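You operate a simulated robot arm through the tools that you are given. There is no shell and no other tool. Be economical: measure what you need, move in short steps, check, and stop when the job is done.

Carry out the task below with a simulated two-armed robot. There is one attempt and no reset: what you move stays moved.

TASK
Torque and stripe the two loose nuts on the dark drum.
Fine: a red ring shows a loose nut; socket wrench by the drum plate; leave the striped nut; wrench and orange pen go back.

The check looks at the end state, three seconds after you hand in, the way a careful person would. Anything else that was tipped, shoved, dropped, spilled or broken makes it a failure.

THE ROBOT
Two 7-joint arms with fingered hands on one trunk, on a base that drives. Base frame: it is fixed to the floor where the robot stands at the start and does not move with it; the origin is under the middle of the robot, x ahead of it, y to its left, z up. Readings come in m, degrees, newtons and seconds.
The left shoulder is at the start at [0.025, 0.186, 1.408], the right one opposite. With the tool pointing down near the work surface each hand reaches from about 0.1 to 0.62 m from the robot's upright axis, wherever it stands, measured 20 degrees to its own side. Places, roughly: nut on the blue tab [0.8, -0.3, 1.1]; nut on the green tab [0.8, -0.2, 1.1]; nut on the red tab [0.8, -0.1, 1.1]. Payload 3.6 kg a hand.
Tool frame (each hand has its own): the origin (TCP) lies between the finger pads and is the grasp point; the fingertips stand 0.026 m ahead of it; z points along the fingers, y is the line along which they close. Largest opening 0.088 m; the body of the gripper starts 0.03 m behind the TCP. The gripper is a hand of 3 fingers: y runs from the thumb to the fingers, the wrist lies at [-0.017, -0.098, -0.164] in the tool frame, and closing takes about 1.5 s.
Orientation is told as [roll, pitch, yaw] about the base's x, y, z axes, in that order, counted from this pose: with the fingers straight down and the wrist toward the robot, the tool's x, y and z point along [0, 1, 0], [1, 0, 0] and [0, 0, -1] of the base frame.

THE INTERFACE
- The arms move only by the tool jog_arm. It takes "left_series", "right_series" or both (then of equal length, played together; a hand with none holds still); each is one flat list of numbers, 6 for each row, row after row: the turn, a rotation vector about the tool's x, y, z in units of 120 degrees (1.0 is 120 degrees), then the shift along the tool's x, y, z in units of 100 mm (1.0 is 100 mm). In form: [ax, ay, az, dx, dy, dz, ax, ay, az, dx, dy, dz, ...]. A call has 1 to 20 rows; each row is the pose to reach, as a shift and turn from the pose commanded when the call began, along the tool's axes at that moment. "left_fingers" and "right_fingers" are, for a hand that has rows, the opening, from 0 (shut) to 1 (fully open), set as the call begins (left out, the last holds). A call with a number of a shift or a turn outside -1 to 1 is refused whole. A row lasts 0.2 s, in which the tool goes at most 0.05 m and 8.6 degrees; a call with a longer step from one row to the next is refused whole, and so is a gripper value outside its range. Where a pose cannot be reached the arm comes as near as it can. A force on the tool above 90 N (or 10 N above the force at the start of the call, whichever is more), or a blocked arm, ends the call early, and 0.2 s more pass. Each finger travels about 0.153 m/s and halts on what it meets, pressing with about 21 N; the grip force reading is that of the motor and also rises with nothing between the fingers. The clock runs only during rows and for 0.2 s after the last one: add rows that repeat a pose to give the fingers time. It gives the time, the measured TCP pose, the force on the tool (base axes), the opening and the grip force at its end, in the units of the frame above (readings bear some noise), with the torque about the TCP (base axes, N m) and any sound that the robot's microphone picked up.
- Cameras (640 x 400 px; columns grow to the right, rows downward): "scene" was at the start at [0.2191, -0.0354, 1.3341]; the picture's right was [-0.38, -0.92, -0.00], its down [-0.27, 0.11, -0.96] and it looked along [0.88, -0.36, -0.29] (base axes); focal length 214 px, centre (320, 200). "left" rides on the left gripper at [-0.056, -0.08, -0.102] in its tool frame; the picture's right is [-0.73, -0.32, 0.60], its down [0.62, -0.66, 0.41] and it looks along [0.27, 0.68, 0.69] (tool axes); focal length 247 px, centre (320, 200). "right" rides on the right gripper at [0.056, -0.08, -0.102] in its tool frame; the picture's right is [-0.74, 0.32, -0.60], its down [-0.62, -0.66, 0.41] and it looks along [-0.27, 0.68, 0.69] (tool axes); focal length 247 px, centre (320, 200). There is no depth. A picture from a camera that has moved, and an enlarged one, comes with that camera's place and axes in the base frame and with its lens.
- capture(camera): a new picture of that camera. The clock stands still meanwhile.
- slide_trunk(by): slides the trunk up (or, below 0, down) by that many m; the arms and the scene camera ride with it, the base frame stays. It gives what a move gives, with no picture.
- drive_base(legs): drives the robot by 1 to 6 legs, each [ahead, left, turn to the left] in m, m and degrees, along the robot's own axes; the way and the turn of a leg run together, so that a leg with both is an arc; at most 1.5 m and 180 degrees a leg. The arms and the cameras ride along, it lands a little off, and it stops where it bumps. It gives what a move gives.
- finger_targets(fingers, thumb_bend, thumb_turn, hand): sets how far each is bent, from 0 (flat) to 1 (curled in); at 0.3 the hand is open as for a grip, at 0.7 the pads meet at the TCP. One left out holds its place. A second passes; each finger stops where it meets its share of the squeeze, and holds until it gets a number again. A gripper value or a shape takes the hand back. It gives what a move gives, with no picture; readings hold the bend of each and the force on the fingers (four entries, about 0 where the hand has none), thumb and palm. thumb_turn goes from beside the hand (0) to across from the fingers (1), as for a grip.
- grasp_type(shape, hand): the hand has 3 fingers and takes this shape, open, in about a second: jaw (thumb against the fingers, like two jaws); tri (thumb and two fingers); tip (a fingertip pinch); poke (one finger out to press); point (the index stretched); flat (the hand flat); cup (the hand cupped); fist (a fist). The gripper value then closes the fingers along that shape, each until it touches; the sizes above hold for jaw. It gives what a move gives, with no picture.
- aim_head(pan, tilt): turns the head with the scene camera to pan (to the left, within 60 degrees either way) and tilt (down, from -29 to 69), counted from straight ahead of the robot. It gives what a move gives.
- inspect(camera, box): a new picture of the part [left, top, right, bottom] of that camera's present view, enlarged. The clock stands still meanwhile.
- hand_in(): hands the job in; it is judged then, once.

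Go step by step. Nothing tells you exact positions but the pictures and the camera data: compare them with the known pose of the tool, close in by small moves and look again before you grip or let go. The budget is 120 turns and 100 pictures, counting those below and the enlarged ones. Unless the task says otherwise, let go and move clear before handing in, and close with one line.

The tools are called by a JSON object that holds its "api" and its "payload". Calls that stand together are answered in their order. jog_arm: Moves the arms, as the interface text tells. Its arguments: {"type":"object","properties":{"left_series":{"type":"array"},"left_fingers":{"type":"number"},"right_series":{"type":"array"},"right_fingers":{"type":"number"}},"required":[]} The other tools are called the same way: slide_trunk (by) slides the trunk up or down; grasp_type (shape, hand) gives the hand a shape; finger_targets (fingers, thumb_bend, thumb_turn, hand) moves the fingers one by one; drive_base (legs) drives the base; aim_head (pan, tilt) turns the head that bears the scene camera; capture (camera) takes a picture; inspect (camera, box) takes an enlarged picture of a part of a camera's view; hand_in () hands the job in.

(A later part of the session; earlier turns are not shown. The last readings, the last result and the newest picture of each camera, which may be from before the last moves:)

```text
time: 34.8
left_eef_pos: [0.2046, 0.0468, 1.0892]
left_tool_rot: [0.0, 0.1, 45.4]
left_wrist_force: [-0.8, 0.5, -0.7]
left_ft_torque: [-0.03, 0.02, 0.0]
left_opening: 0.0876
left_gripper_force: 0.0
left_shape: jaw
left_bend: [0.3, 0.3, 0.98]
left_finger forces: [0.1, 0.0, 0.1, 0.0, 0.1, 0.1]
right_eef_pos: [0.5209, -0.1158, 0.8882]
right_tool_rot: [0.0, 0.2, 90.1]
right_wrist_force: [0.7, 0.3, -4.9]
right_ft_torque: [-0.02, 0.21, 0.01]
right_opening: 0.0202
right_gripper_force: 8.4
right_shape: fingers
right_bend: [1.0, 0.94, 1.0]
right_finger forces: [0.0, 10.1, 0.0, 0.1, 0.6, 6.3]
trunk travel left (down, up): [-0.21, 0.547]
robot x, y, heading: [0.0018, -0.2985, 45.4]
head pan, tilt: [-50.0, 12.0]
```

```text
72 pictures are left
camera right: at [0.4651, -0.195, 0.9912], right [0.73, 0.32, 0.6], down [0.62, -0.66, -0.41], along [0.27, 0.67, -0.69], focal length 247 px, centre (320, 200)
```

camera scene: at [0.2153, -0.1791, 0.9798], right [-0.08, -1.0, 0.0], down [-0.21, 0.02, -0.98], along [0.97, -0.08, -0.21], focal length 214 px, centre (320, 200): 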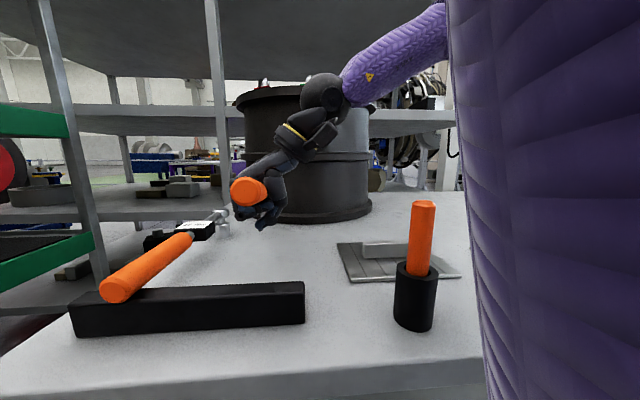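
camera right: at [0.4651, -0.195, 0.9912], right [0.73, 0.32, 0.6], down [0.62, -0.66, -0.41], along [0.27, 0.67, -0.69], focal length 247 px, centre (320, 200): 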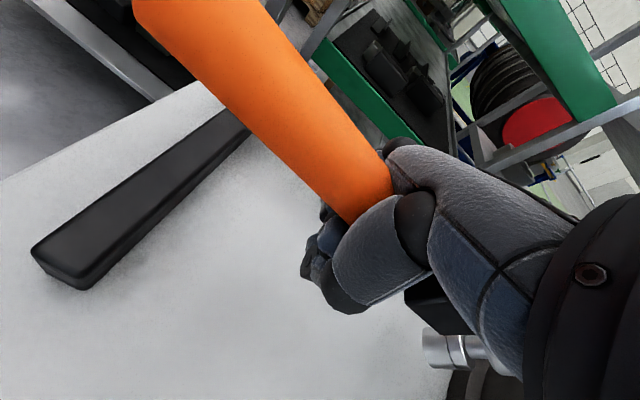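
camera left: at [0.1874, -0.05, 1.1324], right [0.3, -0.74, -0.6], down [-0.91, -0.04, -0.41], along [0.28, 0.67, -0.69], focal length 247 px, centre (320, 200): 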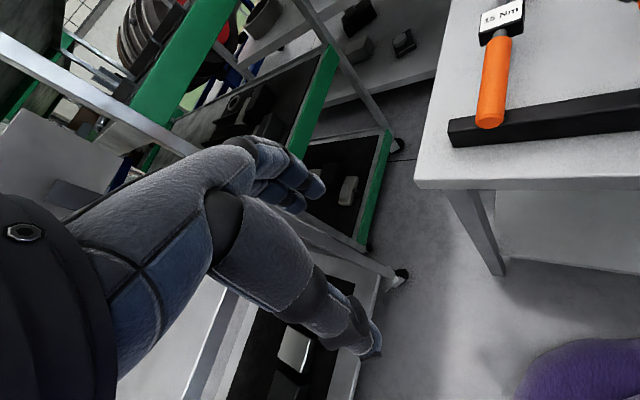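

The wrench is now held firmly and nearly level (about 5 N). Raising the trunk to nut height and looking at the wrench head.

{"api": "slide_trunk", "payload": {"by": 0.36}}

{"api": "aim_head", "payload": {"pan": -50, "tilt": 20}}

{"api": "capture", "payload": {"camera": "scene"}}

{"api": "capture", "payload": {"camera": "right"}}

```text
time: 38.3
left_eef_pos: [0.2025, 0.0478, 1.4493]
left_tool_rot: [0.0, 0.2, 45.4]
left_wrist_force: [0.1, 0.3, 0.6]
left_ft_torque: [0.0, -0.01, 0.01]
left_opening: 0.0877
left_gripper_force: 0.0
left_shape: jaw
left_bend: [0.3, 0.3, 0.98]
left_finger forces: [0.0, 0.0, 0.1, 0.1, 0.0, 0.0]
right_eef_pos: [0.5006, -0.1353, 1.301]
right_tool_rot: [-4.7, -4.6, 90.1]
right_wrist_force: [-0.7, 0.7, -3.8]
right_ft_torque: [-0.01, 0.21, -0.01]
right_opening: 0.0202
right_gripper_force: 8.8
right_shape: fingers
right_bend: [1.0, 0.94, 1.0]
right_finger forces: [0.1, 10.6, 0.1, 0.0, 1.0, 6.5]
trunk travel left (down, up): [-0.57, 0.187]
robot x, y, heading: [-0.0037, -0.2962, 45.2]
head pan, tilt: [-50.0, 12.0]
```

```text
time: 39.0
left_eef_pos: [0.2048, 0.0473, 1.4498]
left_tool_rot: [-0.1, 0.1, 45.4]
left_wrist_force: [-0.6, 0.0, -0.1]
left_ft_torque: [0.0, -0.01, -0.04]
left_opening: 0.0877
left_gripper_force: 0.0
left_shape: jaw
left_bend: [0.3, 0.3, 0.98]
left_finger forces: [0.1, 0.0, 0.1, 0.0, 0.1, 0.0]
right_eef_pos: [0.5003, -0.134, 1.3012]
right_tool_rot: [-4.8, -4.7, 90.1]
right_wrist_force: [-0.1, -0.6, -3.9]
right_ft_torque: [-0.03, 0.18, 0.02]
right_opening: 0.02
right_gripper_force: 8.8
right_shape: fingers
right_bend: [1.0, 0.94, 1.0]
right_finger forces: [0.1, 10.6, 0.0, 0.0, 0.8, 6.4]
trunk travel left (down, up): [-0.57, 0.187]
robot x, y, heading: [-0.0007, -0.2962, 45.3]
head pan, tilt: [-50.0, 20.0]
```

```text
71 pictures are left
camera scene: at [0.1858, -0.2088, 1.3498], right [-0.08, -1.0, 0.0], down [-0.34, 0.03, -0.94], along [0.94, -0.08, -0.34], focal length 214 px, centre (320, 200)
```

scene: 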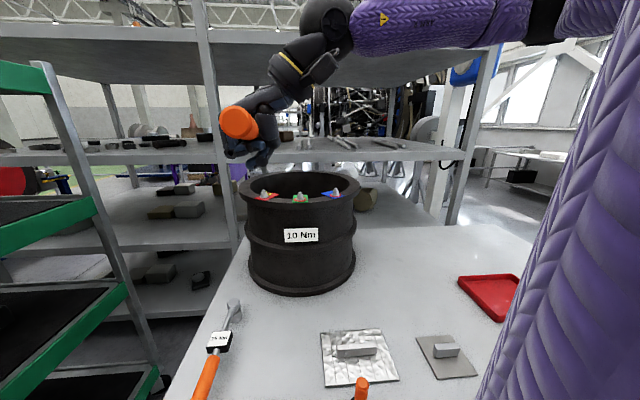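

```text
70 pictures are left
camera right: at [0.437, -0.2216, 1.3919], right [0.68, 0.27, 0.68], down [0.66, -0.63, -0.41], along [0.32, 0.73, -0.61], focal length 247 px, centre (320, 200)
```

right: 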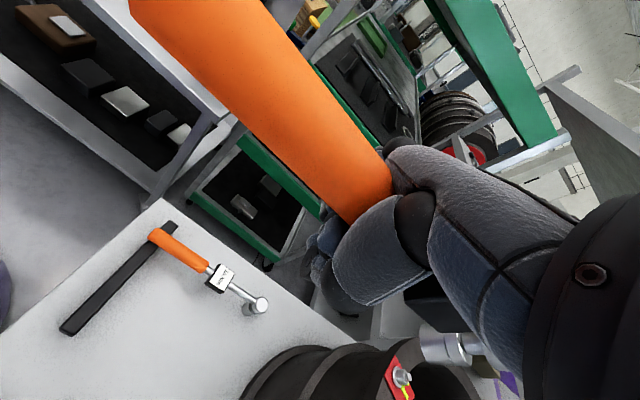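

The hand ended about 5 cm higher and slightly tilted after the slide. I'll send a null move to see whether it recovers, and check for contact.

{"api": "jog_arm", "payload": {"right_series": [0, 0, 0, 0, 0, 0, 0, 0, 0, 0, 0, 0, 0, 0, 0, 0, 0, 0]}}

{"api": "aim_head", "payload": {"pan": -50, "tilt": -15}}

{"api": "capture", "payload": {"camera": "scene"}}

```text
time: 39.8
left_eef_pos: [0.204, 0.0463, 1.45]
left_tool_rot: [0.0, 0.1, 45.4]
left_wrist_force: [0.4, 0.2, -0.6]
left_ft_torque: [0.01, 0.01, 0.0]
left_opening: 0.0878
left_gripper_force: 0.2
left_shape: jaw
left_bend: [0.3, 0.3, 0.98]
left_finger forces: [0.1, 0.0, 0.0, 0.1, 0.1, 0.0]
right_eef_pos: [0.5018, -0.1342, 1.3008]
right_tool_rot: [-4.9, -4.7, 90.1]
right_wrist_force: [0.4, -0.1, -3.9]
right_ft_torque: [-0.05, 0.18, 0.02]
right_opening: 0.0203
right_gripper_force: 8.5
right_shape: fingers
right_bend: [1.0, 0.94, 1.0]
right_finger forces: [0.0, 10.7, 0.1, 0.0, 0.9, 6.4]
trunk travel left (down, up): [-0.57, 0.187]
robot x, y, heading: [0.0007, -0.2996, 45.3]
head pan, tilt: [-50.0, 20.0]
```

```text
time: 40.8
left_eef_pos: [0.204, 0.0472, 1.4492]
left_tool_rot: [0.0, 0.0, 45.4]
left_wrist_force: [0.0, 0.5, -0.3]
left_ft_torque: [0.02, 0.03, -0.01]
left_opening: 0.0876
left_gripper_force: 0.2
left_shape: jaw
left_bend: [0.3, 0.3, 0.98]
left_finger forces: [0.0, 0.0, 0.0, 0.0, 0.0, 0.0]
right_eef_pos: [0.5017, -0.1342, 1.302]
right_tool_rot: [-4.8, -4.8, 90.1]
right_wrist_force: [0.7, 0.5, -5.7]
right_ft_torque: [0.0, 0.18, -0.01]
right_opening: 0.02
right_gripper_force: 8.9
right_shape: fingers
right_bend: [1.0, 0.94, 1.0]
right_finger forces: [0.0, 10.7, 0.0, 0.0, 0.9, 6.5]
trunk travel left (down, up): [-0.57, 0.187]
robot x, y, heading: [0.002, -0.2977, 45.3]
head pan, tilt: [-50.0, -15.0]
```

```text
69 pictures are left
camera scene: at [0.1733, -0.2078, 1.4045], right [-0.08, -1.0, 0.0], down [0.26, -0.02, -0.97], along [0.96, -0.08, 0.26], focal length 214 px, centre (320, 200)
```

scene: 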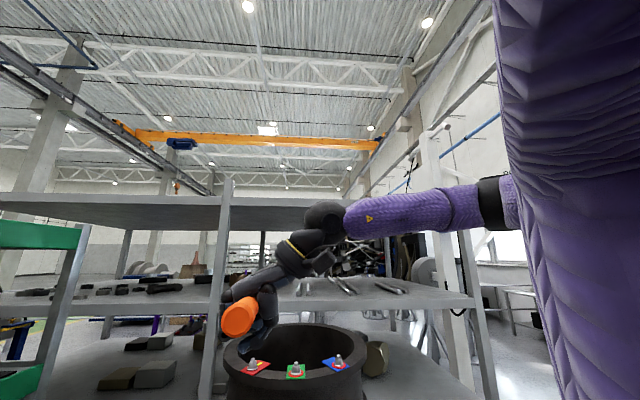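

No contact visible; the commanded pose simply follows. I'll drive slightly toward the drum, level the right hand, and bring the left hand's camera to a viewpoint over the nuts.

{"api": "drive_base", "payload": {"legs": [[0.02, -0.09, 0]]}}

{"api": "jog_arm", "payload": {"left_series": [0, 0, 0.07, 0.06, 0.1, 0, 0, 0, 0.13, 0.12, 0.2, 0, 0, 0, 0.2, 0.18, 0.3, 0, 0, 0, 0.26, 0.24, 0.4, 0, 0, 0, 0.32, 0.3, 0.5, 0, 0, 0, 0.377, 0.35, 0.6, 0, 0, 0, 0.377, 0.35, 0.6, 0], "right_series": [-0.01, 0.01, 0, 0, 0, 0, -0.02, 0.02, 0, 0, 0, 0, -0.03, 0.03, 0, 0, 0, 0, -0.04, 0.039, 0, 0, 0, 0, -0.04, 0.039, 0, 0, 0, 0, -0.04, 0.039, 0, 0, 0, 0, -0.04, 0.039, 0, 0, 0, 0]}}

{"api": "capture", "payload": {"camera": "left"}}

```text
time: 41.9
left_eef_pos: [0.2823, -0.0036, 1.4503]
left_tool_rot: [0.0, 0.1, 45.6]
left_wrist_force: [0.4, -0.2, 1.0]
left_ft_torque: [0.06, 0.05, -0.05]
left_opening: 0.0879
left_gripper_force: 0.0
left_shape: jaw
left_bend: [0.3, 0.3, 0.98]
left_finger forces: [0.0, 0.0, 0.0, 0.1, 0.0, 0.1]
right_eef_pos: [0.5796, -0.1827, 1.3012]
right_tool_rot: [-4.7, -4.7, 90.2]
right_wrist_force: [-0.2, -0.6, -4.4]
right_ft_torque: [-0.06, 0.17, -0.02]
right_opening: 0.0201
right_gripper_force: 8.9
right_shape: fingers
right_bend: [1.0, 0.94, 1.0]
right_finger forces: [0.1, 10.7, 0.0, 0.0, 1.0, 6.5]
trunk travel left (down, up): [-0.57, 0.187]
robot x, y, heading: [0.0769, -0.3449, 45.4]
head pan, tilt: [-50.0, -15.0]
```

```text
time: 43.5
left_eef_pos: [0.2981, 0.0664, 1.4507]
left_tool_rot: [-0.1, 0.1, 0.1]
left_wrist_force: [-0.1, 0.7, -0.1]
left_ft_torque: [0.01, 0.03, -0.01]
left_opening: 0.0877
left_gripper_force: 0.0
left_shape: jaw
left_bend: [0.3, 0.3, 0.98]
left_finger forces: [0.1, 0.1, 0.0, 0.0, 0.1, 0.0]
right_eef_pos: [0.5639, -0.1792, 1.2999]
right_tool_rot: [-0.1, -9.4, 90.1]
right_wrist_force: [-0.2, -0.3, -4.2]
right_ft_torque: [-0.01, 0.19, 0.02]
right_opening: 0.0205
right_gripper_force: 8.8
right_shape: fingers
right_bend: [1.0, 0.94, 1.0]
right_finger forces: [0.1, 10.7, 0.0, 0.0, 0.9, 6.5]
right hand out of reach, approached as far as the arm can: row 2, 3, 4, 5, 6, 7
trunk travel left (down, up): [-0.57, 0.187]
robot x, y, heading: [0.0782, -0.3462, 45.5]
head pan, tilt: [-50.0, -15.0]
```

```text
68 pictures are left
camera left: at [0.2181, 0.0082, 1.5523], right [-0.32, -0.74, -0.6], down [-0.67, 0.62, -0.41], along [0.67, 0.27, -0.69], focal length 247 px, centre (320, 200)
```

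left: 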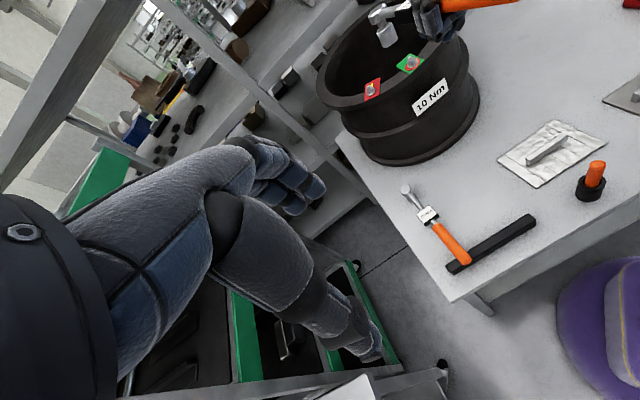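

I mixed up the tilt axes; I now need about -9.4° about base x. Levelling the right hand and lowering 3 cm, while moving the left camera nearer.

{"api": "jog_arm", "payload": {"left_series": [0, 0, 0, 0, 0.25, 0, 0, 0, 0, 0, 0.5, 0, 0, 0, 0, 0, 0.75, 0, 0, 0, 0, 0, 1.0, 0, 0, 0, 0, 0, 1.0, 0], "right_series": [0.02, 0, 0, 0, 0, 0.1, 0.04, 0, 0, 0, 0, 0.2, 0.06, 0, 0, 0, 0, 0.3, 0.078, 0, 0, 0, 0, 0.35, 0.078, 0, 0, 0, 0, 0.35]}}

{"api": "capture", "payload": {"camera": "left"}}

```text
time: 44.7
left_eef_pos: [0.398, 0.0647, 1.4509]
left_tool_rot: [-0.1, 0.1, 0.3]
left_wrist_force: [-0.7, -0.1, 0.7]
left_ft_torque: [0.0, 0.02, 0.03]
left_opening: 0.0879
left_gripper_force: 0.1
left_shape: jaw
left_bend: [0.3, 0.3, 0.98]
left_finger forces: [0.1, 0.0, 0.1, 0.1, 0.1, 0.1]
right_eef_pos: [0.564, -0.1744, 1.2639]
right_tool_rot: [-0.1, 0.0, 90.4]
right_wrist_force: [-0.3, 0.3, -4.5]
right_ft_torque: [0.0, 0.17, 0.0]
right_opening: 0.0202
right_gripper_force: 9.1
right_shape: fingers
right_bend: [1.0, 0.94, 1.0]
right_finger forces: [0.0, 10.7, 0.0, 0.1, 1.4, 6.5]
trunk travel left (down, up): [-0.57, 0.187]
robot x, y, heading: [0.0738, -0.3394, 45.3]
head pan, tilt: [-50.0, -15.0]
```

```text
67 pictures are left
camera left: at [0.3176, 0.0077, 1.5533], right [-0.31, -0.74, -0.6], down [-0.67, 0.62, -0.41], along [0.67, 0.27, -0.69], focal length 247 px, centre (320, 200)
```

left: 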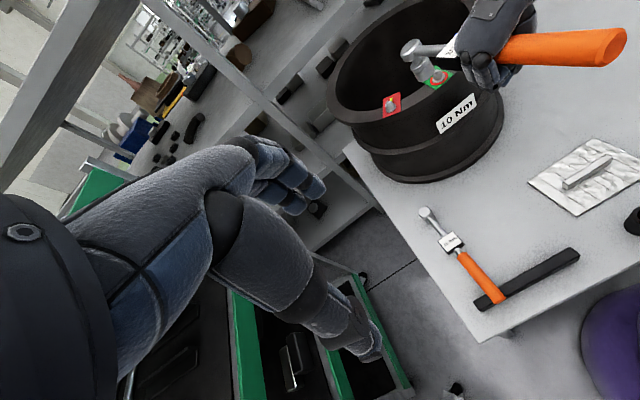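

The head is near the green nut already. I'll zoom from two cameras to triangulate socket and nuts.

{"api": "inspect", "payload": {"camera": "left", "box": [370, 20, 510, 130]}}

{"api": "aim_head", "payload": {"pan": -50, "tilt": 10}}

{"api": "capture", "payload": {"camera": "scene"}}

```text
3.64 times, centred on (440, 75) of left
camera zoom: at [0.3176, 0.0077, 1.5533], right [-0.31, -0.74, -0.6], down [-0.67, 0.62, -0.41], along [0.67, 0.27, -0.69], focal length 898 px, centre (-116, 654)
```

zoom: 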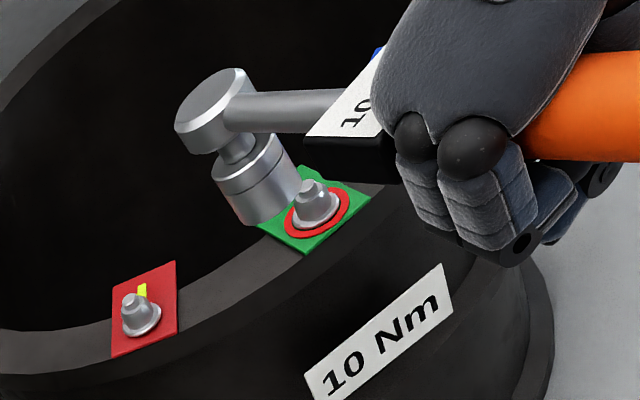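

```text
time: 45.6
left_eef_pos: [0.399, 0.0653, 1.45]
left_tool_rot: [-0.1, -0.1, 0.3]
left_wrist_force: [0.0, 0.0, -0.6]
left_ft_torque: [0.0, 0.0, -0.03]
left_opening: 0.0878
left_gripper_force: 0.1
left_shape: jaw
left_bend: [0.3, 0.3, 0.98]
left_finger forces: [0.0, 0.0, 0.0, 0.0, 0.1, 0.0]
right_eef_pos: [0.5644, -0.174, 1.2631]
right_tool_rot: [-0.1, -0.1, 90.4]
right_wrist_force: [-0.4, 0.0, -4.2]
right_ft_torque: [-0.03, 0.14, -0.03]
right_opening: 0.0201
right_gripper_force: 8.7
right_shape: fingers
right_bend: [1.0, 0.94, 1.0]
right_finger forces: [0.0, 10.7, 0.0, 0.0, 1.4, 6.4]
trunk travel left (down, up): [-0.57, 0.187]
robot x, y, heading: [0.0757, -0.3454, 45.5]
head pan, tilt: [-50.0, 10.0]
```

```text
65 pictures are left
camera scene: at [0.2637, -0.2575, 1.3661], right [-0.08, -1.0, 0.0], down [-0.17, 0.01, -0.98], along [0.98, -0.08, -0.17], focal length 214 px, centre (320, 200)
```

scene: 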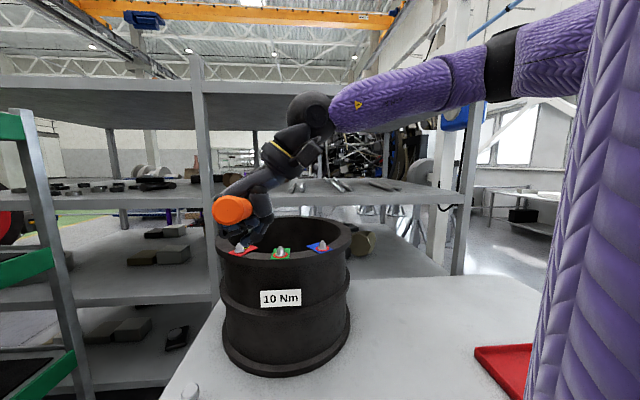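

{"api": "capture", "payload": {"camera": "right"}}

{"api": "inspect", "payload": {"camera": "scene", "box": [200, 170, 360, 270]}}

```text
64 pictures are left
camera right: at [0.5092, -0.254, 1.3661], right [0.73, 0.32, 0.6], down [0.63, -0.66, -0.41], along [0.26, 0.68, -0.69], focal length 247 px, centre (320, 200)
```

right: 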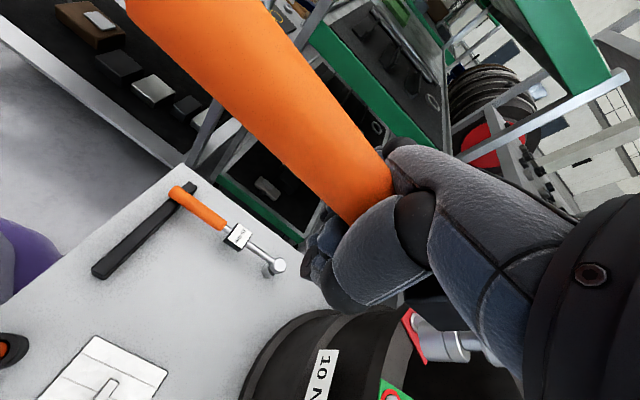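

```text
4.00 times, centred on (280, 220) of scene
camera zoom: at [0.2637, -0.2575, 1.3661], right [-0.08, -1.0, 0.0], down [-0.17, 0.01, -0.98], along [0.98, -0.08, -0.17], focal length 858 px, centre (480, 120)
```

zoom: 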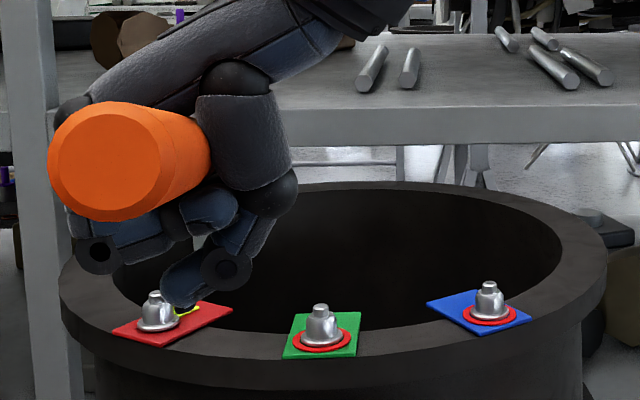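

{"api": "inspect", "payload": {"camera": "right", "box": [360, 280, 520, 400]}}

```text
3.33 times, centred on (440, 340) of right
camera zoom: at [0.5092, -0.254, 1.3661], right [0.73, 0.32, 0.6], down [0.63, -0.66, -0.41], along [0.26, 0.68, -0.69], focal length 823 px, centre (-80, -267)
```

zoom: 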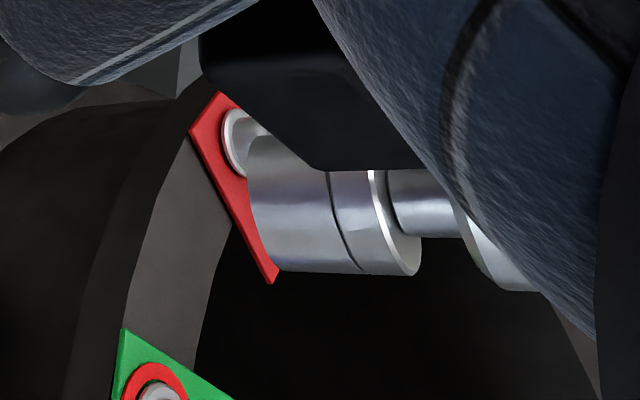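

Socket mouth is at about (0.717, -0.156, 1.216), drooping about 8°; the green nut's flange is at (0.7635, -0.197, 1.145), stud top 1.169. I'll level it and move above the green nut.

{"api": "jog_arm", "payload": {"right_series": [0, -0.018, 0, -0.1, -0.1, 0.1, 0, -0.036, 0, -0.2, -0.2, 0.2, 0, -0.054, 0, -0.3, -0.3, 0.3, 0, -0.071, 0, -0.41, -0.41, 0.42, 0, -0.071, 0, -0.41, -0.41, 0.5, 0, -0.071, 0, -0.41, -0.41, 0.5]}}

{"api": "inspect", "payload": {"camera": "left", "box": [370, 20, 510, 130]}}

{"api": "inspect", "payload": {"camera": "right", "box": [360, 280, 520, 400]}}

```text
time: 47.0
left_eef_pos: [0.3988, 0.0646, 1.4498]
left_tool_rot: [-0.1, 0.1, 0.3]
left_wrist_force: [0.1, 0.1, 0.5]
left_ft_torque: [0.03, 0.02, 0.01]
left_opening: 0.0879
left_gripper_force: 0.0
left_shape: jaw
left_bend: [0.3, 0.3, 0.98]
left_finger forces: [0.0, 0.0, 0.0, 0.0, 0.0, 0.0]
right_eef_pos: [0.606, -0.2136, 1.214]
right_tool_rot: [-8.6, -0.2, 90.4]
right_wrist_force: [0.6, 0.2, -4.4]
right_ft_torque: [-0.04, 0.2, 0.02]
right_opening: 0.0201
right_gripper_force: 9.9
right_shape: fingers
right_bend: [1.0, 0.94, 1.0]
right_finger forces: [0.1, 10.8, 0.0, 0.0, 1.6, 6.5]
trunk travel left (down, up): [-0.57, 0.187]
robot x, y, heading: [0.0824, -0.3482, 45.3]
head pan, tilt: [-50.0, 10.0]
```

```text
3.64 times, centred on (440, 75) of left
camera zoom: at [0.3184, 0.0072, 1.5531], right [-0.32, -0.74, -0.6], down [-0.67, 0.62, -0.41], along [0.67, 0.27, -0.69], focal length 898 px, centre (-116, 654)
```

zoom: 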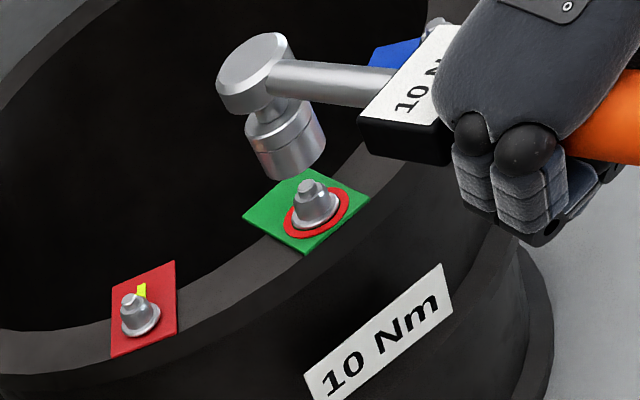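

```text
3.33 times, centred on (440, 340) of right
camera zoom: at [0.5356, -0.2947, 1.3072], right [0.63, 0.32, 0.7], down [0.68, -0.66, -0.31], along [0.36, 0.68, -0.64], focal length 823 px, centre (-80, -267)
```

zoom: 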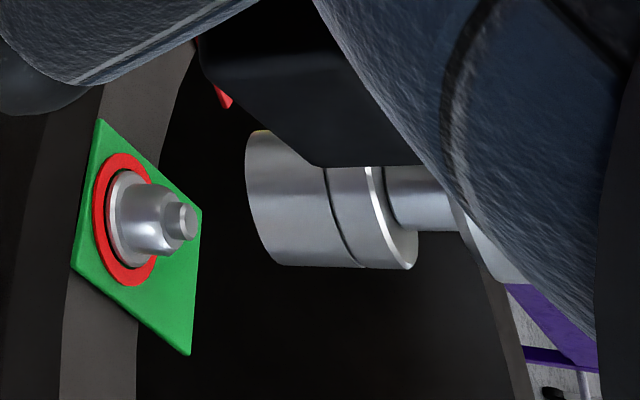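

The socket (0.761, -0.197, 1.189) is directly over the green nut within about 2 mm and near vertical. Descending slowly onto it.

{"api": "jog_arm", "payload": {"right_series": [0, 0, 0, 0.012, -0.02, 0.08, 0, 0, 0, 0.024, -0.02, 0.16, 0, 0, 0, 0.036, -0.02, 0.24, 0, 0, 0, 0.048, -0.02, 0.32, 0, 0, 0, 0.054, -0.02, 0.36, 0, 0, 0, 0.06, -0.02, 0.4, 0, 0, 0, 0.06, -0.02, 0.4]}}

{"api": "inspect", "payload": {"camera": "left", "box": [370, 20, 510, 130]}}

{"api": "inspect", "payload": {"camera": "right", "box": [360, 280, 520, 400]}}

```text
time: 48.6
left_eef_pos: [0.3979, 0.0653, 1.4501]
left_tool_rot: [0.0, 0.0, 0.3]
left_wrist_force: [0.4, -0.5, -0.7]
left_ft_torque: [0.01, 0.0, 0.03]
left_opening: 0.0877
left_gripper_force: 0.1
left_shape: jaw
left_bend: [0.3, 0.3, 0.98]
left_finger forces: [0.0, 0.1, 0.1, 0.0, 0.0, 0.1]
right_eef_pos: [0.6066, -0.2158, 1.1741]
right_tool_rot: [-8.6, 0.0, 90.4]
right_wrist_force: [-0.2, -0.2, -3.1]
right_ft_torque: [-0.02, 0.0, 0.0]
right_opening: 0.0199
right_gripper_force: 7.4
right_shape: fingers
right_bend: [1.0, 0.94, 1.0]
right_finger forces: [0.1, 7.2, 0.1, 0.0, 1.3, 4.9]
trunk travel left (down, up): [-0.57, 0.187]
robot x, y, heading: [0.0784, -0.346, 45.2]
head pan, tilt: [-50.0, 10.0]
```

```text
3.64 times, centred on (440, 75) of left
camera zoom: at [0.3181, 0.0075, 1.5531], right [-0.31, -0.74, -0.6], down [-0.67, 0.62, -0.41], along [0.67, 0.27, -0.69], focal length 898 px, centre (-116, 654)
```

zoom: 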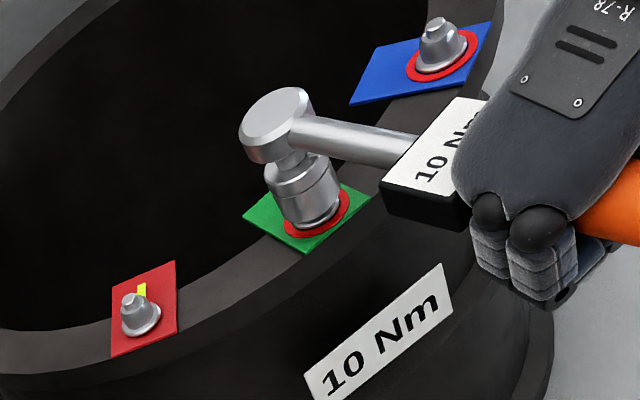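

```text
3.33 times, centred on (440, 340) of right
camera zoom: at [0.5362, -0.2961, 1.2664], right [0.63, 0.32, 0.7], down [0.68, -0.66, -0.31], along [0.36, 0.68, -0.64], focal length 823 px, centre (-80, -267)
```

zoom: 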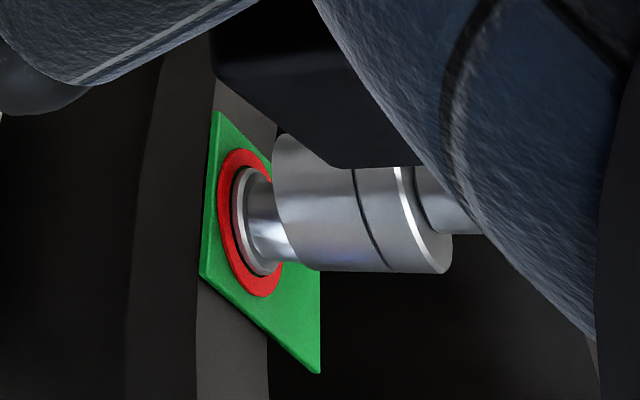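

The socket sits on top of the nut about 4–5 mm off toward -x/+y. I'll lift slightly, shift (+3, -3 mm) and press down again.

{"api": "jog_arm", "payload": {"right_series": [0, 0, 0, 0, 0, -0.05, 0, 0, 0, -0.035, -0.035, -0.05, 0, 0, 0, -0.035, -0.035, 0, 0, 0, 0, -0.03, -0.035, 0.04, 0, 0, 0, -0.025, -0.035, 0.08, 0, 0, 0, -0.02, -0.035, 0.11, 0, 0, 0, -0.02, -0.035, 0.11]}}

{"api": "inspect", "payload": {"camera": "left", "box": [370, 20, 510, 130]}}

{"api": "inspect", "payload": {"camera": "right", "box": [360, 280, 520, 400]}}

```text
time: 50.2
left_eef_pos: [0.3987, 0.0641, 1.4501]
left_tool_rot: [-0.2, 0.1, 0.4]
left_wrist_force: [-0.4, -0.4, 0.0]
left_ft_torque: [0.0, 0.0, -0.03]
left_opening: 0.0876
left_gripper_force: 0.0
left_shape: jaw
left_bend: [0.3, 0.3, 0.98]
left_finger forces: [0.1, 0.0, 0.1, 0.0, 0.0, 0.0]
right_eef_pos: [0.6094, -0.2188, 1.1618]
right_tool_rot: [-8.7, 0.0, 90.4]
right_wrist_force: [0.6, -0.2, -4.3]
right_ft_torque: [0.0, 0.04, -0.01]
right_opening: 0.0201
right_gripper_force: 6.8
right_shape: fingers
right_bend: [1.0, 0.94, 1.0]
right_finger forces: [0.2, 7.3, 0.1, 0.1, 1.0, 4.6]
trunk travel left (down, up): [-0.57, 0.187]
robot x, y, heading: [0.0797, -0.3452, 45.3]
head pan, tilt: [-50.0, 10.0]
```

```text
3.64 times, centred on (440, 75) of left
camera zoom: at [0.3186, 0.0076, 1.553], right [-0.32, -0.74, -0.6], down [-0.67, 0.62, -0.41], along [0.67, 0.27, -0.69], focal length 898 px, centre (-116, 654)
```

zoom: 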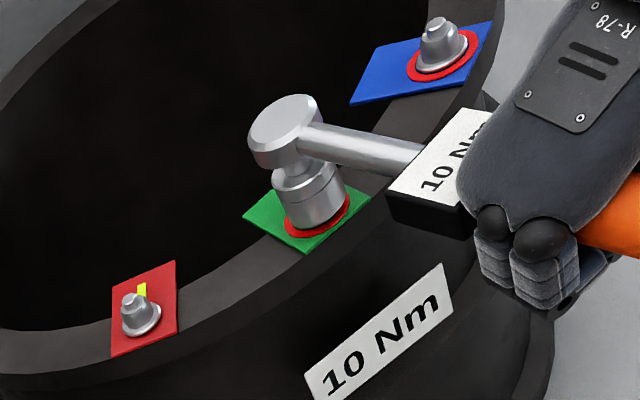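

```text
3.33 times, centred on (440, 340) of right
camera zoom: at [0.5395, -0.2989, 1.2559], right [0.63, 0.32, 0.7], down [0.68, -0.66, -0.31], along [0.36, 0.68, -0.64], focal length 823 px, centre (-80, -267)
```

zoom: 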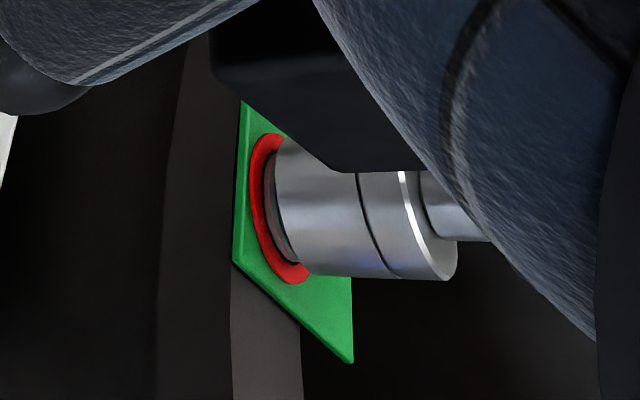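

The socket is fully seated over the green nut. Now I'll turn clockwise about the nut axis in a first 15° stroke, watching torque and sound.

{"api": "jog_arm", "payload": {"right_series": [0.0031, 0, 0.0206, 0.007, 0.068, 0, 0.0062, 0, 0.0412, 0.011, 0.135, 0, 0.0093, 0, 0.0618, 0.012, 0.203, 0, 0.0123, 0, 0.0824, 0.01, 0.271, 0, 0.0154, 0, 0.103, 0.005, 0.339, 0, 0.0185, 0, 0.1236, -0.003, 0.407, 0]}}

{"api": "inspect", "payload": {"camera": "left", "box": [370, 20, 510, 130]}}

```text
time: 51.6
left_eef_pos: [0.3991, 0.0646, 1.45]
left_tool_rot: [-0.2, 0.1, 0.2]
left_wrist_force: [0.8, -1.0, 0.3]
left_ft_torque: [0.01, 0.0, -0.03]
left_opening: 0.0876
left_gripper_force: 0.0
left_shape: jaw
left_bend: [0.3, 0.3, 0.98]
left_finger forces: [0.1, 0.1, 0.1, 0.0, 0.0, 0.0]
right_eef_pos: [0.6099, -0.1797, 1.1642]
right_tool_rot: [-8.5, -0.2, 75.4]
right_wrist_force: [0.8, -1.6, -4.3]
right_ft_torque: [0.01, 0.08, 0.06]
right_opening: 0.0202
right_gripper_force: 8.0
right_shape: fingers
right_bend: [1.0, 0.94, 1.0]
right_finger forces: [0.1, 8.5, 0.0, 0.0, 2.5, 4.4]
trunk travel left (down, up): [-0.57, 0.187]
robot x, y, heading: [0.0795, -0.342, 45.4]
head pan, tilt: [-50.0, 10.0]
```

```text
3.64 times, centred on (440, 75) of left
camera zoom: at [0.3184, 0.0077, 1.553], right [-0.32, -0.74, -0.6], down [-0.67, 0.62, -0.41], along [0.67, 0.27, -0.69], focal length 898 px, centre (-116, 654)
```

zoom: 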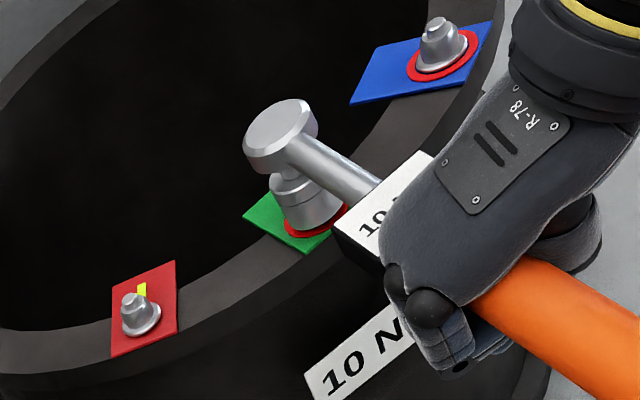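

Turning freely so far. The same tool-frame series repeats the arc; next 20°.

{"api": "jog_arm", "payload": {"right_series": [0.0031, 0, 0.0206, 0.007, 0.068, 0, 0.0062, 0, 0.0412, 0.011, 0.135, 0, 0.0093, 0, 0.0618, 0.012, 0.203, 0, 0.0123, 0, 0.0824, 0.01, 0.271, 0, 0.0154, 0, 0.103, 0.005, 0.339, 0, 0.0185, 0, 0.1236, -0.003, 0.407, 0, 0.0216, 0, 0.1442, -0.015, 0.474, 0.002, 0.0247, 0, 0.1648, -0.028, 0.54, 0.004]}}

{"api": "inspect", "payload": {"camera": "left", "box": [370, 20, 510, 130]}}

```text
time: 53.4
left_eef_pos: [0.3979, 0.0644, 1.4499]
left_tool_rot: [0.0, 0.1, 0.3]
left_wrist_force: [0.0, -0.2, -0.6]
left_ft_torque: [0.03, 0.0, 0.01]
left_opening: 0.0877
left_gripper_force: 0.1
left_shape: jaw
left_bend: [0.3, 0.3, 0.98]
left_finger forces: [0.0, 0.1, 0.1, 0.1, 0.0, 0.1]
right_eef_pos: [0.6258, -0.1308, 1.1663]
right_tool_rot: [-8.5, -0.1, 55.4]
right_wrist_force: [0.4, -1.8, -4.5]
right_ft_torque: [0.05, 0.18, 0.22]
right_opening: 0.0201
right_gripper_force: 12.1
right_shape: fingers
right_bend: [1.0, 0.94, 1.0]
right_finger forces: [0.2, 11.5, 0.0, 0.0, 6.6, 4.6]
right hand out of reach, approached as far as the arm can: row 8
trunk travel left (down, up): [-0.57, 0.187]
robot x, y, heading: [0.0776, -0.3456, 45.2]
head pan, tilt: [-50.0, 10.0]
```

```text
3.64 times, centred on (440, 75) of left
camera zoom: at [0.3183, 0.0073, 1.5531], right [-0.32, -0.74, -0.6], down [-0.67, 0.62, -0.41], along [0.67, 0.27, -0.69], focal length 898 px, centre (-116, 654)
```

zoom: 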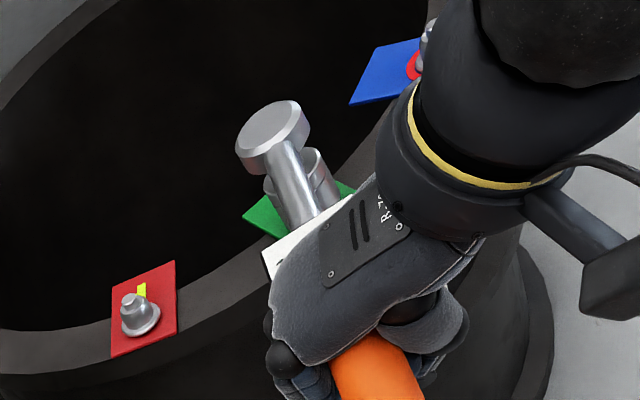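

Low torque so far and the arm hit its reach limit after 35°. I'll lift the socket off, move the robot closer with more left heading, and re-seat 60° back for a second stroke.

{"api": "jog_arm", "payload": {"right_series": [0, 0, 0, -0.015, 0, -0.1, 0, 0, 0, -0.03, 0, -0.2, 0, 0, 0, -0.045, 0, -0.3, 0, 0, 0, -0.06, 0, -0.4, 0, 0, 0, -0.06, 0, -0.4]}}

{"api": "inspect", "payload": {"camera": "left", "box": [370, 20, 510, 130]}}

```text
time: 54.6
left_eef_pos: [0.3982, 0.0645, 1.4514]
left_tool_rot: [-0.1, 0.1, 0.3]
left_wrist_force: [0.1, 0.1, 0.3]
left_ft_torque: [0.03, -0.04, 0.0]
left_opening: 0.0877
left_gripper_force: 0.1
left_shape: jaw
left_bend: [0.3, 0.3, 0.98]
left_finger forces: [0.1, 0.0, 0.1, 0.0, 0.0, 0.0]
right_eef_pos: [0.6263, -0.1306, 1.2064]
right_tool_rot: [-8.4, -0.1, 55.4]
right_wrist_force: [-0.2, 0.2, -4.2]
right_ft_torque: [0.05, 0.15, 0.02]
right_opening: 0.02
right_gripper_force: 10.2
right_shape: fingers
right_bend: [1.0, 0.94, 1.0]
right_finger forces: [0.0, 11.6, 0.1, 0.1, 2.7, 6.5]
trunk travel left (down, up): [-0.57, 0.187]
robot x, y, heading: [0.0818, -0.345, 45.3]
head pan, tilt: [-50.0, 10.0]
```

```text
3.64 times, centred on (440, 75) of left
camera zoom: at [0.3185, 0.0077, 1.553], right [-0.32, -0.74, -0.6], down [-0.67, 0.62, -0.41], along [0.67, 0.27, -0.69], focal length 898 px, centre (-116, 654)
```

zoom: 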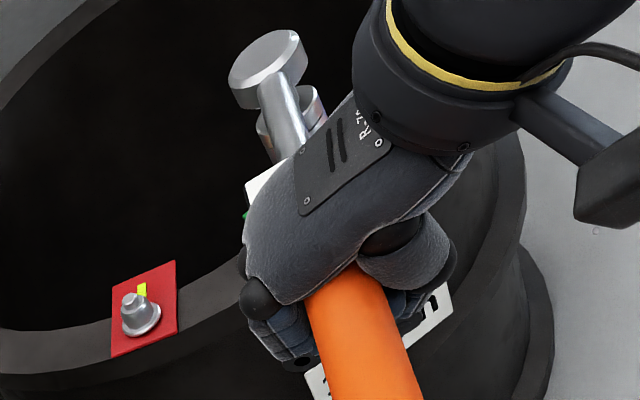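

{"api": "drive_base", "payload": {"legs": [[0.05, 0, 15]]}}

```text
time: 55.9
left_eef_pos: [0.3154, 0.1724, 1.4512]
left_tool_rot: [-0.1, 0.0, 15.0]
left_wrist_force: [-0.2, 0.1, -0.3]
left_ft_torque: [0.01, 0.03, -0.02]
left_opening: 0.0878
left_gripper_force: 0.2
left_shape: jaw
left_bend: [0.3, 0.3, 0.98]
left_finger forces: [0.0, 0.0, 0.1, 0.1, 0.0, 0.1]
right_eef_pos: [0.5835, 0.0401, 1.2059]
right_tool_rot: [-8.6, -0.1, 70.1]
right_wrist_force: [-0.2, 0.1, -4.4]
right_ft_torque: [0.04, 0.16, 0.02]
right_opening: 0.0203
right_gripper_force: 10.5
right_shape: fingers
right_bend: [1.0, 0.94, 1.0]
right_finger forces: [0.0, 11.5, 0.0, 0.0, 2.5, 6.4]
trunk travel left (down, up): [-0.57, 0.187]
robot x, y, heading: [0.1066, -0.3061, 60.0]
head pan, tilt: [-50.0, 10.0]
```

Moving the wrench back over the green nut at yaw ≈ 115° in three short arcs.

{"api": "jog_arm", "payload": {"right_series": [-0.0046, 0, -0.031, -0.132, -0.244, 0.02, -0.0092, 0, -0.062, -0.264, -0.488, 0.04, -0.0139, 0, -0.093, -0.396, -0.732, 0.06, -0.0185, 0, -0.1236, -0.528, -0.976, 0.079, -0.0185, 0, -0.1236, -0.528, -0.976, 0.079]}}

{"api": "jog_arm", "payload": {"right_series": [-0.0046, 0, -0.031, -0.063, -0.246, 0.01, -0.0092, 0, -0.062, -0.126, -0.491, 0.019, -0.0139, 0, -0.093, -0.189, -0.737, 0.028, -0.0185, 0, -0.1236, -0.252, -0.982, 0.038, -0.0185, 0, -0.1236, -0.252, -0.982, 0.038]}}

{"api": "jog_arm", "payload": {"right_series": [-0.0046, 0, -0.031, 0.007, -0.246, 0, -0.0092, 0, -0.062, 0.014, -0.491, 0, -0.0139, 0, -0.093, 0.021, -0.737, 0, -0.0185, 0, -0.1236, 0.028, -0.985, 0, -0.0185, 0, -0.1236, 0.028, -0.985, 0]}}

{"api": "capture", "payload": {"camera": "left"}}

```text
time: 57.1
left_eef_pos: [0.3154, 0.1734, 1.4509]
left_tool_rot: [0.0, 0.0, 14.9]
left_wrist_force: [-0.1, 0.6, 0.5]
left_ft_torque: [-0.03, 0.01, -0.01]
left_opening: 0.0878
left_gripper_force: 0.0
left_shape: jaw
left_bend: [0.3, 0.3, 0.98]
left_finger forces: [0.0, 0.0, 0.1, 0.0, 0.0, 0.1]
right_eef_pos: [0.6028, -0.0693, 1.2063]
right_tool_rot: [-8.6, 0.0, 85.0]
right_wrist_force: [-0.2, 0.0, -5.1]
right_ft_torque: [0.01, 0.12, 0.01]
right_opening: 0.0202
right_gripper_force: 10.4
right_shape: fingers
right_bend: [1.0, 0.94, 1.0]
right_finger forces: [0.0, 11.3, 0.0, 0.0, 2.6, 6.6]
trunk travel left (down, up): [-0.57, 0.187]
robot x, y, heading: [0.1081, -0.3031, 59.9]
head pan, tilt: [-50.0, 10.0]
```

```text
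time: 58.3
left_eef_pos: [0.3138, 0.1723, 1.4501]
left_tool_rot: [-0.1, -0.1, 14.9]
left_wrist_force: [-0.1, -0.5, 0.5]
left_ft_torque: [-0.02, 0.02, -0.04]
left_opening: 0.0878
left_gripper_force: 0.1
left_shape: jaw
left_bend: [0.3, 0.3, 0.98]
left_finger forces: [0.0, 0.0, 0.0, 0.1, 0.0, 0.1]
right_eef_pos: [0.6181, -0.1701, 1.2061]
right_tool_rot: [-8.7, 0.0, 100.1]
right_wrist_force: [-0.7, -0.1, -4.2]
right_ft_torque: [-0.1, 0.14, 0.03]
right_opening: 0.0203
right_gripper_force: 10.9
right_shape: fingers
right_bend: [1.0, 0.94, 1.0]
right_finger forces: [0.0, 11.6, 0.1, 0.0, 2.7, 6.8]
trunk travel left (down, up): [-0.57, 0.187]
robot x, y, heading: [0.109, -0.3047, 60.2]
head pan, tilt: [-50.0, 10.0]
```

```text
time: 59.5
left_eef_pos: [0.3139, 0.1724, 1.4511]
left_tool_rot: [0.0, 0.0, 15.0]
left_wrist_force: [0.0, 0.3, -0.6]
left_ft_torque: [0.03, 0.0, 0.02]
left_opening: 0.0878
left_gripper_force: 0.1
left_shape: jaw
left_bend: [0.3, 0.3, 0.98]
left_finger forces: [0.0, 0.0, 0.0, 0.1, 0.0, 0.1]
right_eef_pos: [0.632, -0.2693, 1.2053]
right_tool_rot: [-8.7, -0.1, 115.1]
right_wrist_force: [-0.4, -0.5, -4.2]
right_ft_torque: [-0.08, 0.1, 0.03]
right_opening: 0.0201
right_gripper_force: 10.8
right_shape: fingers
right_bend: [1.0, 0.94, 1.0]
right_finger forces: [0.0, 11.6, 0.1, 0.0, 2.6, 6.9]
trunk travel left (down, up): [-0.57, 0.187]
robot x, y, heading: [0.1062, -0.3055, 60.2]
head pan, tilt: [-50.0, 10.0]
```

```text
52 pictures are left
camera left: at [0.2509, 0.0968, 1.5529], right [-0.12, -0.79, -0.6], down [-0.8, 0.43, -0.41], along [0.58, 0.43, -0.69], focal length 247 px, centre (320, 200)
```

left: 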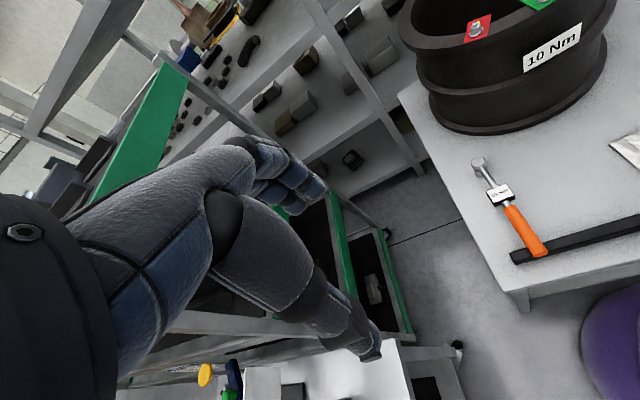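

Nearly there. I'll finish the right-hand offset (about -15 mm in y) and bring the left camera back to its viewpoint.

{"api": "jog_arm", "payload": {"left_series": [0, 0, 0.042, -0.24, 0.14, 0, 0, 0, 0.084, -0.49, 0.28, 0, 0, 0, 0.126, -0.73, 0.42, 0, 0, 0, 0.167, -0.98, 0.566, 0, 0, 0, 0.167, -0.98, 0.566, 0], "right_series": [0, 0, 0, 0.03, -0.066, 0, 0, 0, 0, 0.062, -0.133, 0, 0, 0, 0, 0.062, -0.133, 0, 0, 0, 0, 0.062, -0.133, 0, 0, 0, 0, 0.062, -0.133, 0]}}

{"api": "capture", "payload": {"camera": "left"}}

{"api": "inspect", "payload": {"camera": "right", "box": [360, 280, 520, 400]}}

```text
time: 60.7
left_eef_pos: [0.3959, 0.0944, 1.4512]
left_tool_rot: [-0.1, -0.1, -5.1]
left_wrist_force: [-0.1, -0.4, -0.5]
left_ft_torque: [-0.01, -0.02, 0.02]
left_opening: 0.0875
left_gripper_force: 0.1
left_shape: jaw
left_bend: [0.3, 0.3, 0.98]
left_finger forces: [0.0, 0.1, 0.0, 0.0, 0.0, 0.0]
right_eef_pos: [0.6317, -0.2822, 1.2044]
right_tool_rot: [-8.6, 0.0, 115.0]
right_wrist_force: [0.0, -0.7, -2.9]
right_ft_torque: [-0.08, 0.1, 0.0]
right_opening: 0.0201
right_gripper_force: 10.8
right_shape: fingers
right_bend: [1.0, 0.94, 1.0]
right_finger forces: [0.1, 11.6, 0.1, 0.0, 2.7, 6.9]
trunk travel left (down, up): [-0.57, 0.187]
robot x, y, heading: [0.1099, -0.3057, 59.9]
head pan, tilt: [-50.0, 10.0]
```

```text
51 pictures are left
camera left: at [0.3088, 0.0445, 1.553], right [-0.38, -0.7, -0.6], down [-0.61, 0.68, -0.41], along [0.7, 0.2, -0.69], focal length 247 px, centre (320, 200)
```

left: 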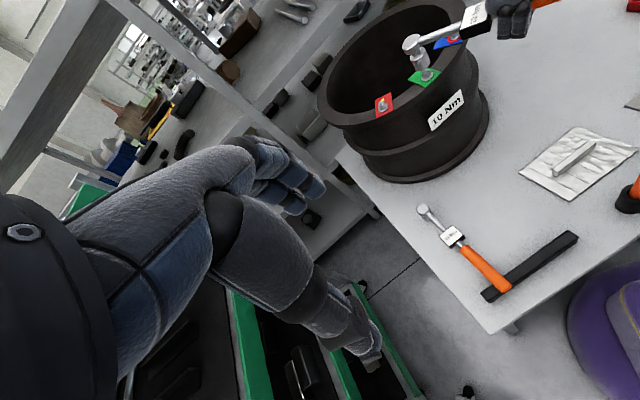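

```text
3.33 times, centred on (440, 340) of right
camera zoom: at [0.6017, -0.3847, 1.298], right [0.44, 0.56, 0.7], down [0.9, -0.32, -0.31], along [0.05, 0.77, -0.64], focal length 823 px, centre (-80, -267)
```

zoom: 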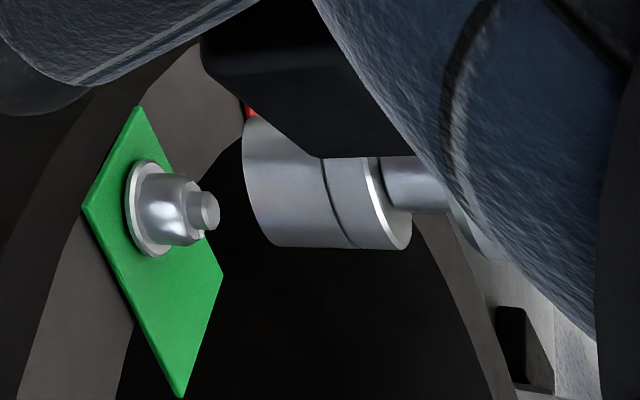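

The red ring around the green nut is gone: it's tightened. Next the blue nut, estimated at (0.7935, -0.3065); I'll shift the whole base by (+0.03, -0.105) to keep the same arm pose.

{"api": "drive_base", "payload": {"legs": [[-0.076, -0.0785, 0]]}}

{"api": "inspect", "payload": {"camera": "left", "box": [360, 20, 500, 130]}}

{"api": "inspect", "payload": {"camera": "right", "box": [360, 280, 520, 400]}}

```text
time: 61.9
left_eef_pos: [0.4255, -0.0126, 1.4508]
left_tool_rot: [-0.1, 0.0, -5.1]
left_wrist_force: [0.2, -0.3, -0.1]
left_ft_torque: [0.05, 0.0, 0.02]
left_opening: 0.0875
left_gripper_force: 0.1
left_shape: jaw
left_bend: [0.3, 0.3, 0.98]
left_finger forces: [0.0, 0.0, 0.0, 0.0, 0.0, 0.1]
right_eef_pos: [0.6636, -0.3894, 1.2035]
right_tool_rot: [-8.7, -0.2, 114.9]
right_wrist_force: [0.2, 0.0, -4.7]
right_ft_torque: [-0.08, 0.16, 0.02]
right_opening: 0.0201
right_gripper_force: 10.9
right_shape: fingers
right_bend: [1.0, 0.94, 1.0]
right_finger forces: [0.0, 11.6, 0.0, 0.0, 2.6, 6.8]
trunk travel left (down, up): [-0.57, 0.187]
robot x, y, heading: [0.1366, -0.4139, 60.0]
head pan, tilt: [-50.0, 10.0]
```

```text
3.64 times, centred on (430, 75) of left
camera zoom: at [0.3408, -0.0625, 1.553], right [-0.38, -0.7, -0.6], down [-0.61, 0.68, -0.41], along [0.7, 0.21, -0.69], focal length 898 px, centre (-80, 654)
```

zoom: 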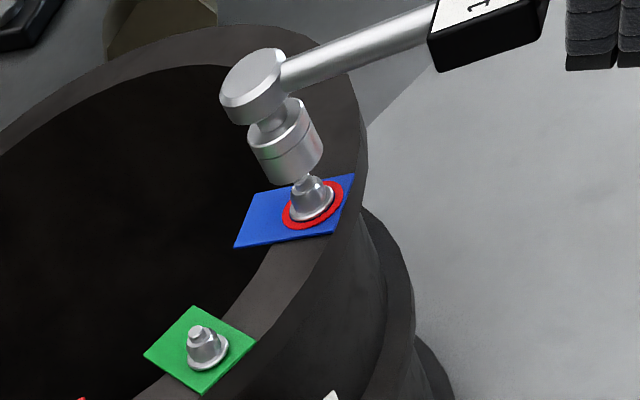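

```text
3.33 times, centred on (440, 340) of right
camera zoom: at [0.6332, -0.4921, 1.2977], right [0.44, 0.56, 0.7], down [0.9, -0.32, -0.31], along [0.05, 0.77, -0.64], focal length 823 px, centre (-80, -267)
```

zoom: 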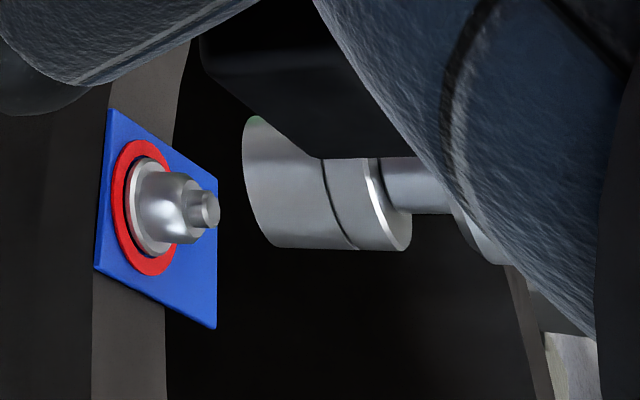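

The green nut's ring is definitely gone. The socket needs about (+3.5, -5) mm to sit over the blue nut, same as it did for green; shifting and descending.

{"api": "jog_arm", "payload": {"right_series": [0, 0, 0, -0.011, -0.06, 0, 0, 0, 0, 0.004, -0.06, 0.1, 0, 0, 0, 0.019, -0.06, 0.2, 0, 0, 0, 0.033, -0.06, 0.29, 0, 0, 0, 0.043, -0.06, 0.36, 0, 0, 0, 0.051, -0.06, 0.415, 0, 0, 0, 0.051, -0.06, 0.415]}}

{"api": "inspect", "payload": {"camera": "right", "box": [360, 280, 520, 400]}}

{"api": "inspect", "payload": {"camera": "left", "box": [360, 20, 500, 130]}}

```text
time: 63.5
left_eef_pos: [0.4259, -0.0131, 1.4507]
left_tool_rot: [-0.1, 0.0, -5.1]
left_wrist_force: [0.5, -0.4, -0.8]
left_ft_torque: [0.05, 0.04, -0.01]
left_opening: 0.0877
left_gripper_force: 0.1
left_shape: jaw
left_bend: [0.3, 0.3, 0.98]
left_finger forces: [0.1, 0.0, 0.0, 0.1, 0.0, 0.1]
right_eef_pos: [0.6673, -0.3974, 1.1631]
right_tool_rot: [-8.7, 0.1, 114.9]
right_wrist_force: [0.0, -0.1, -4.3]
right_ft_torque: [-0.09, 0.13, -0.02]
right_opening: 0.0201
right_gripper_force: 9.6
right_shape: fingers
right_bend: [1.0, 0.94, 1.0]
right_finger forces: [0.0, 10.6, 0.0, 0.0, 2.2, 6.5]
trunk travel left (down, up): [-0.57, 0.187]
robot x, y, heading: [0.1402, -0.4102, 60.2]
head pan, tilt: [-50.0, 10.0]
```

```text
3.33 times, centred on (440, 340) of right
camera zoom: at [0.6368, -0.4972, 1.2562], right [0.44, 0.56, 0.7], down [0.9, -0.32, -0.31], along [0.05, 0.77, -0.64], focal length 823 px, centre (-80, -267)
```

zoom: 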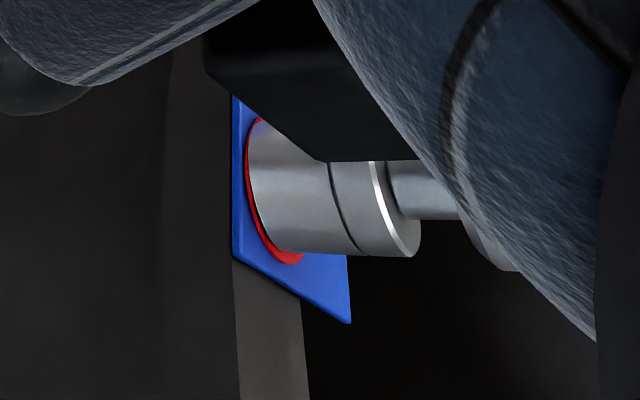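

```text
3.64 times, centred on (430, 75) of left
camera zoom: at [0.3409, -0.0622, 1.553], right [-0.38, -0.7, -0.6], down [-0.61, 0.68, -0.41], along [0.7, 0.21, -0.69], focal length 898 px, centre (-80, 654)
```

zoom: 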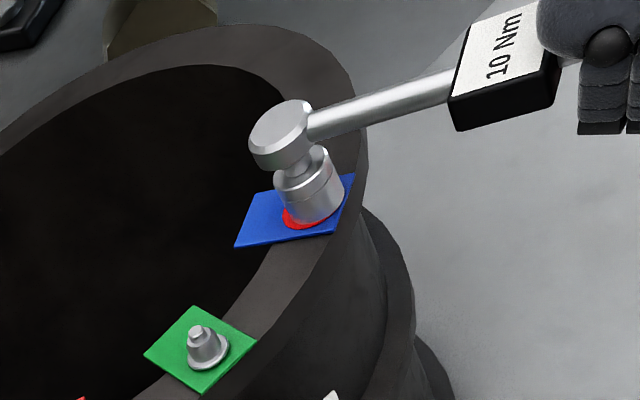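

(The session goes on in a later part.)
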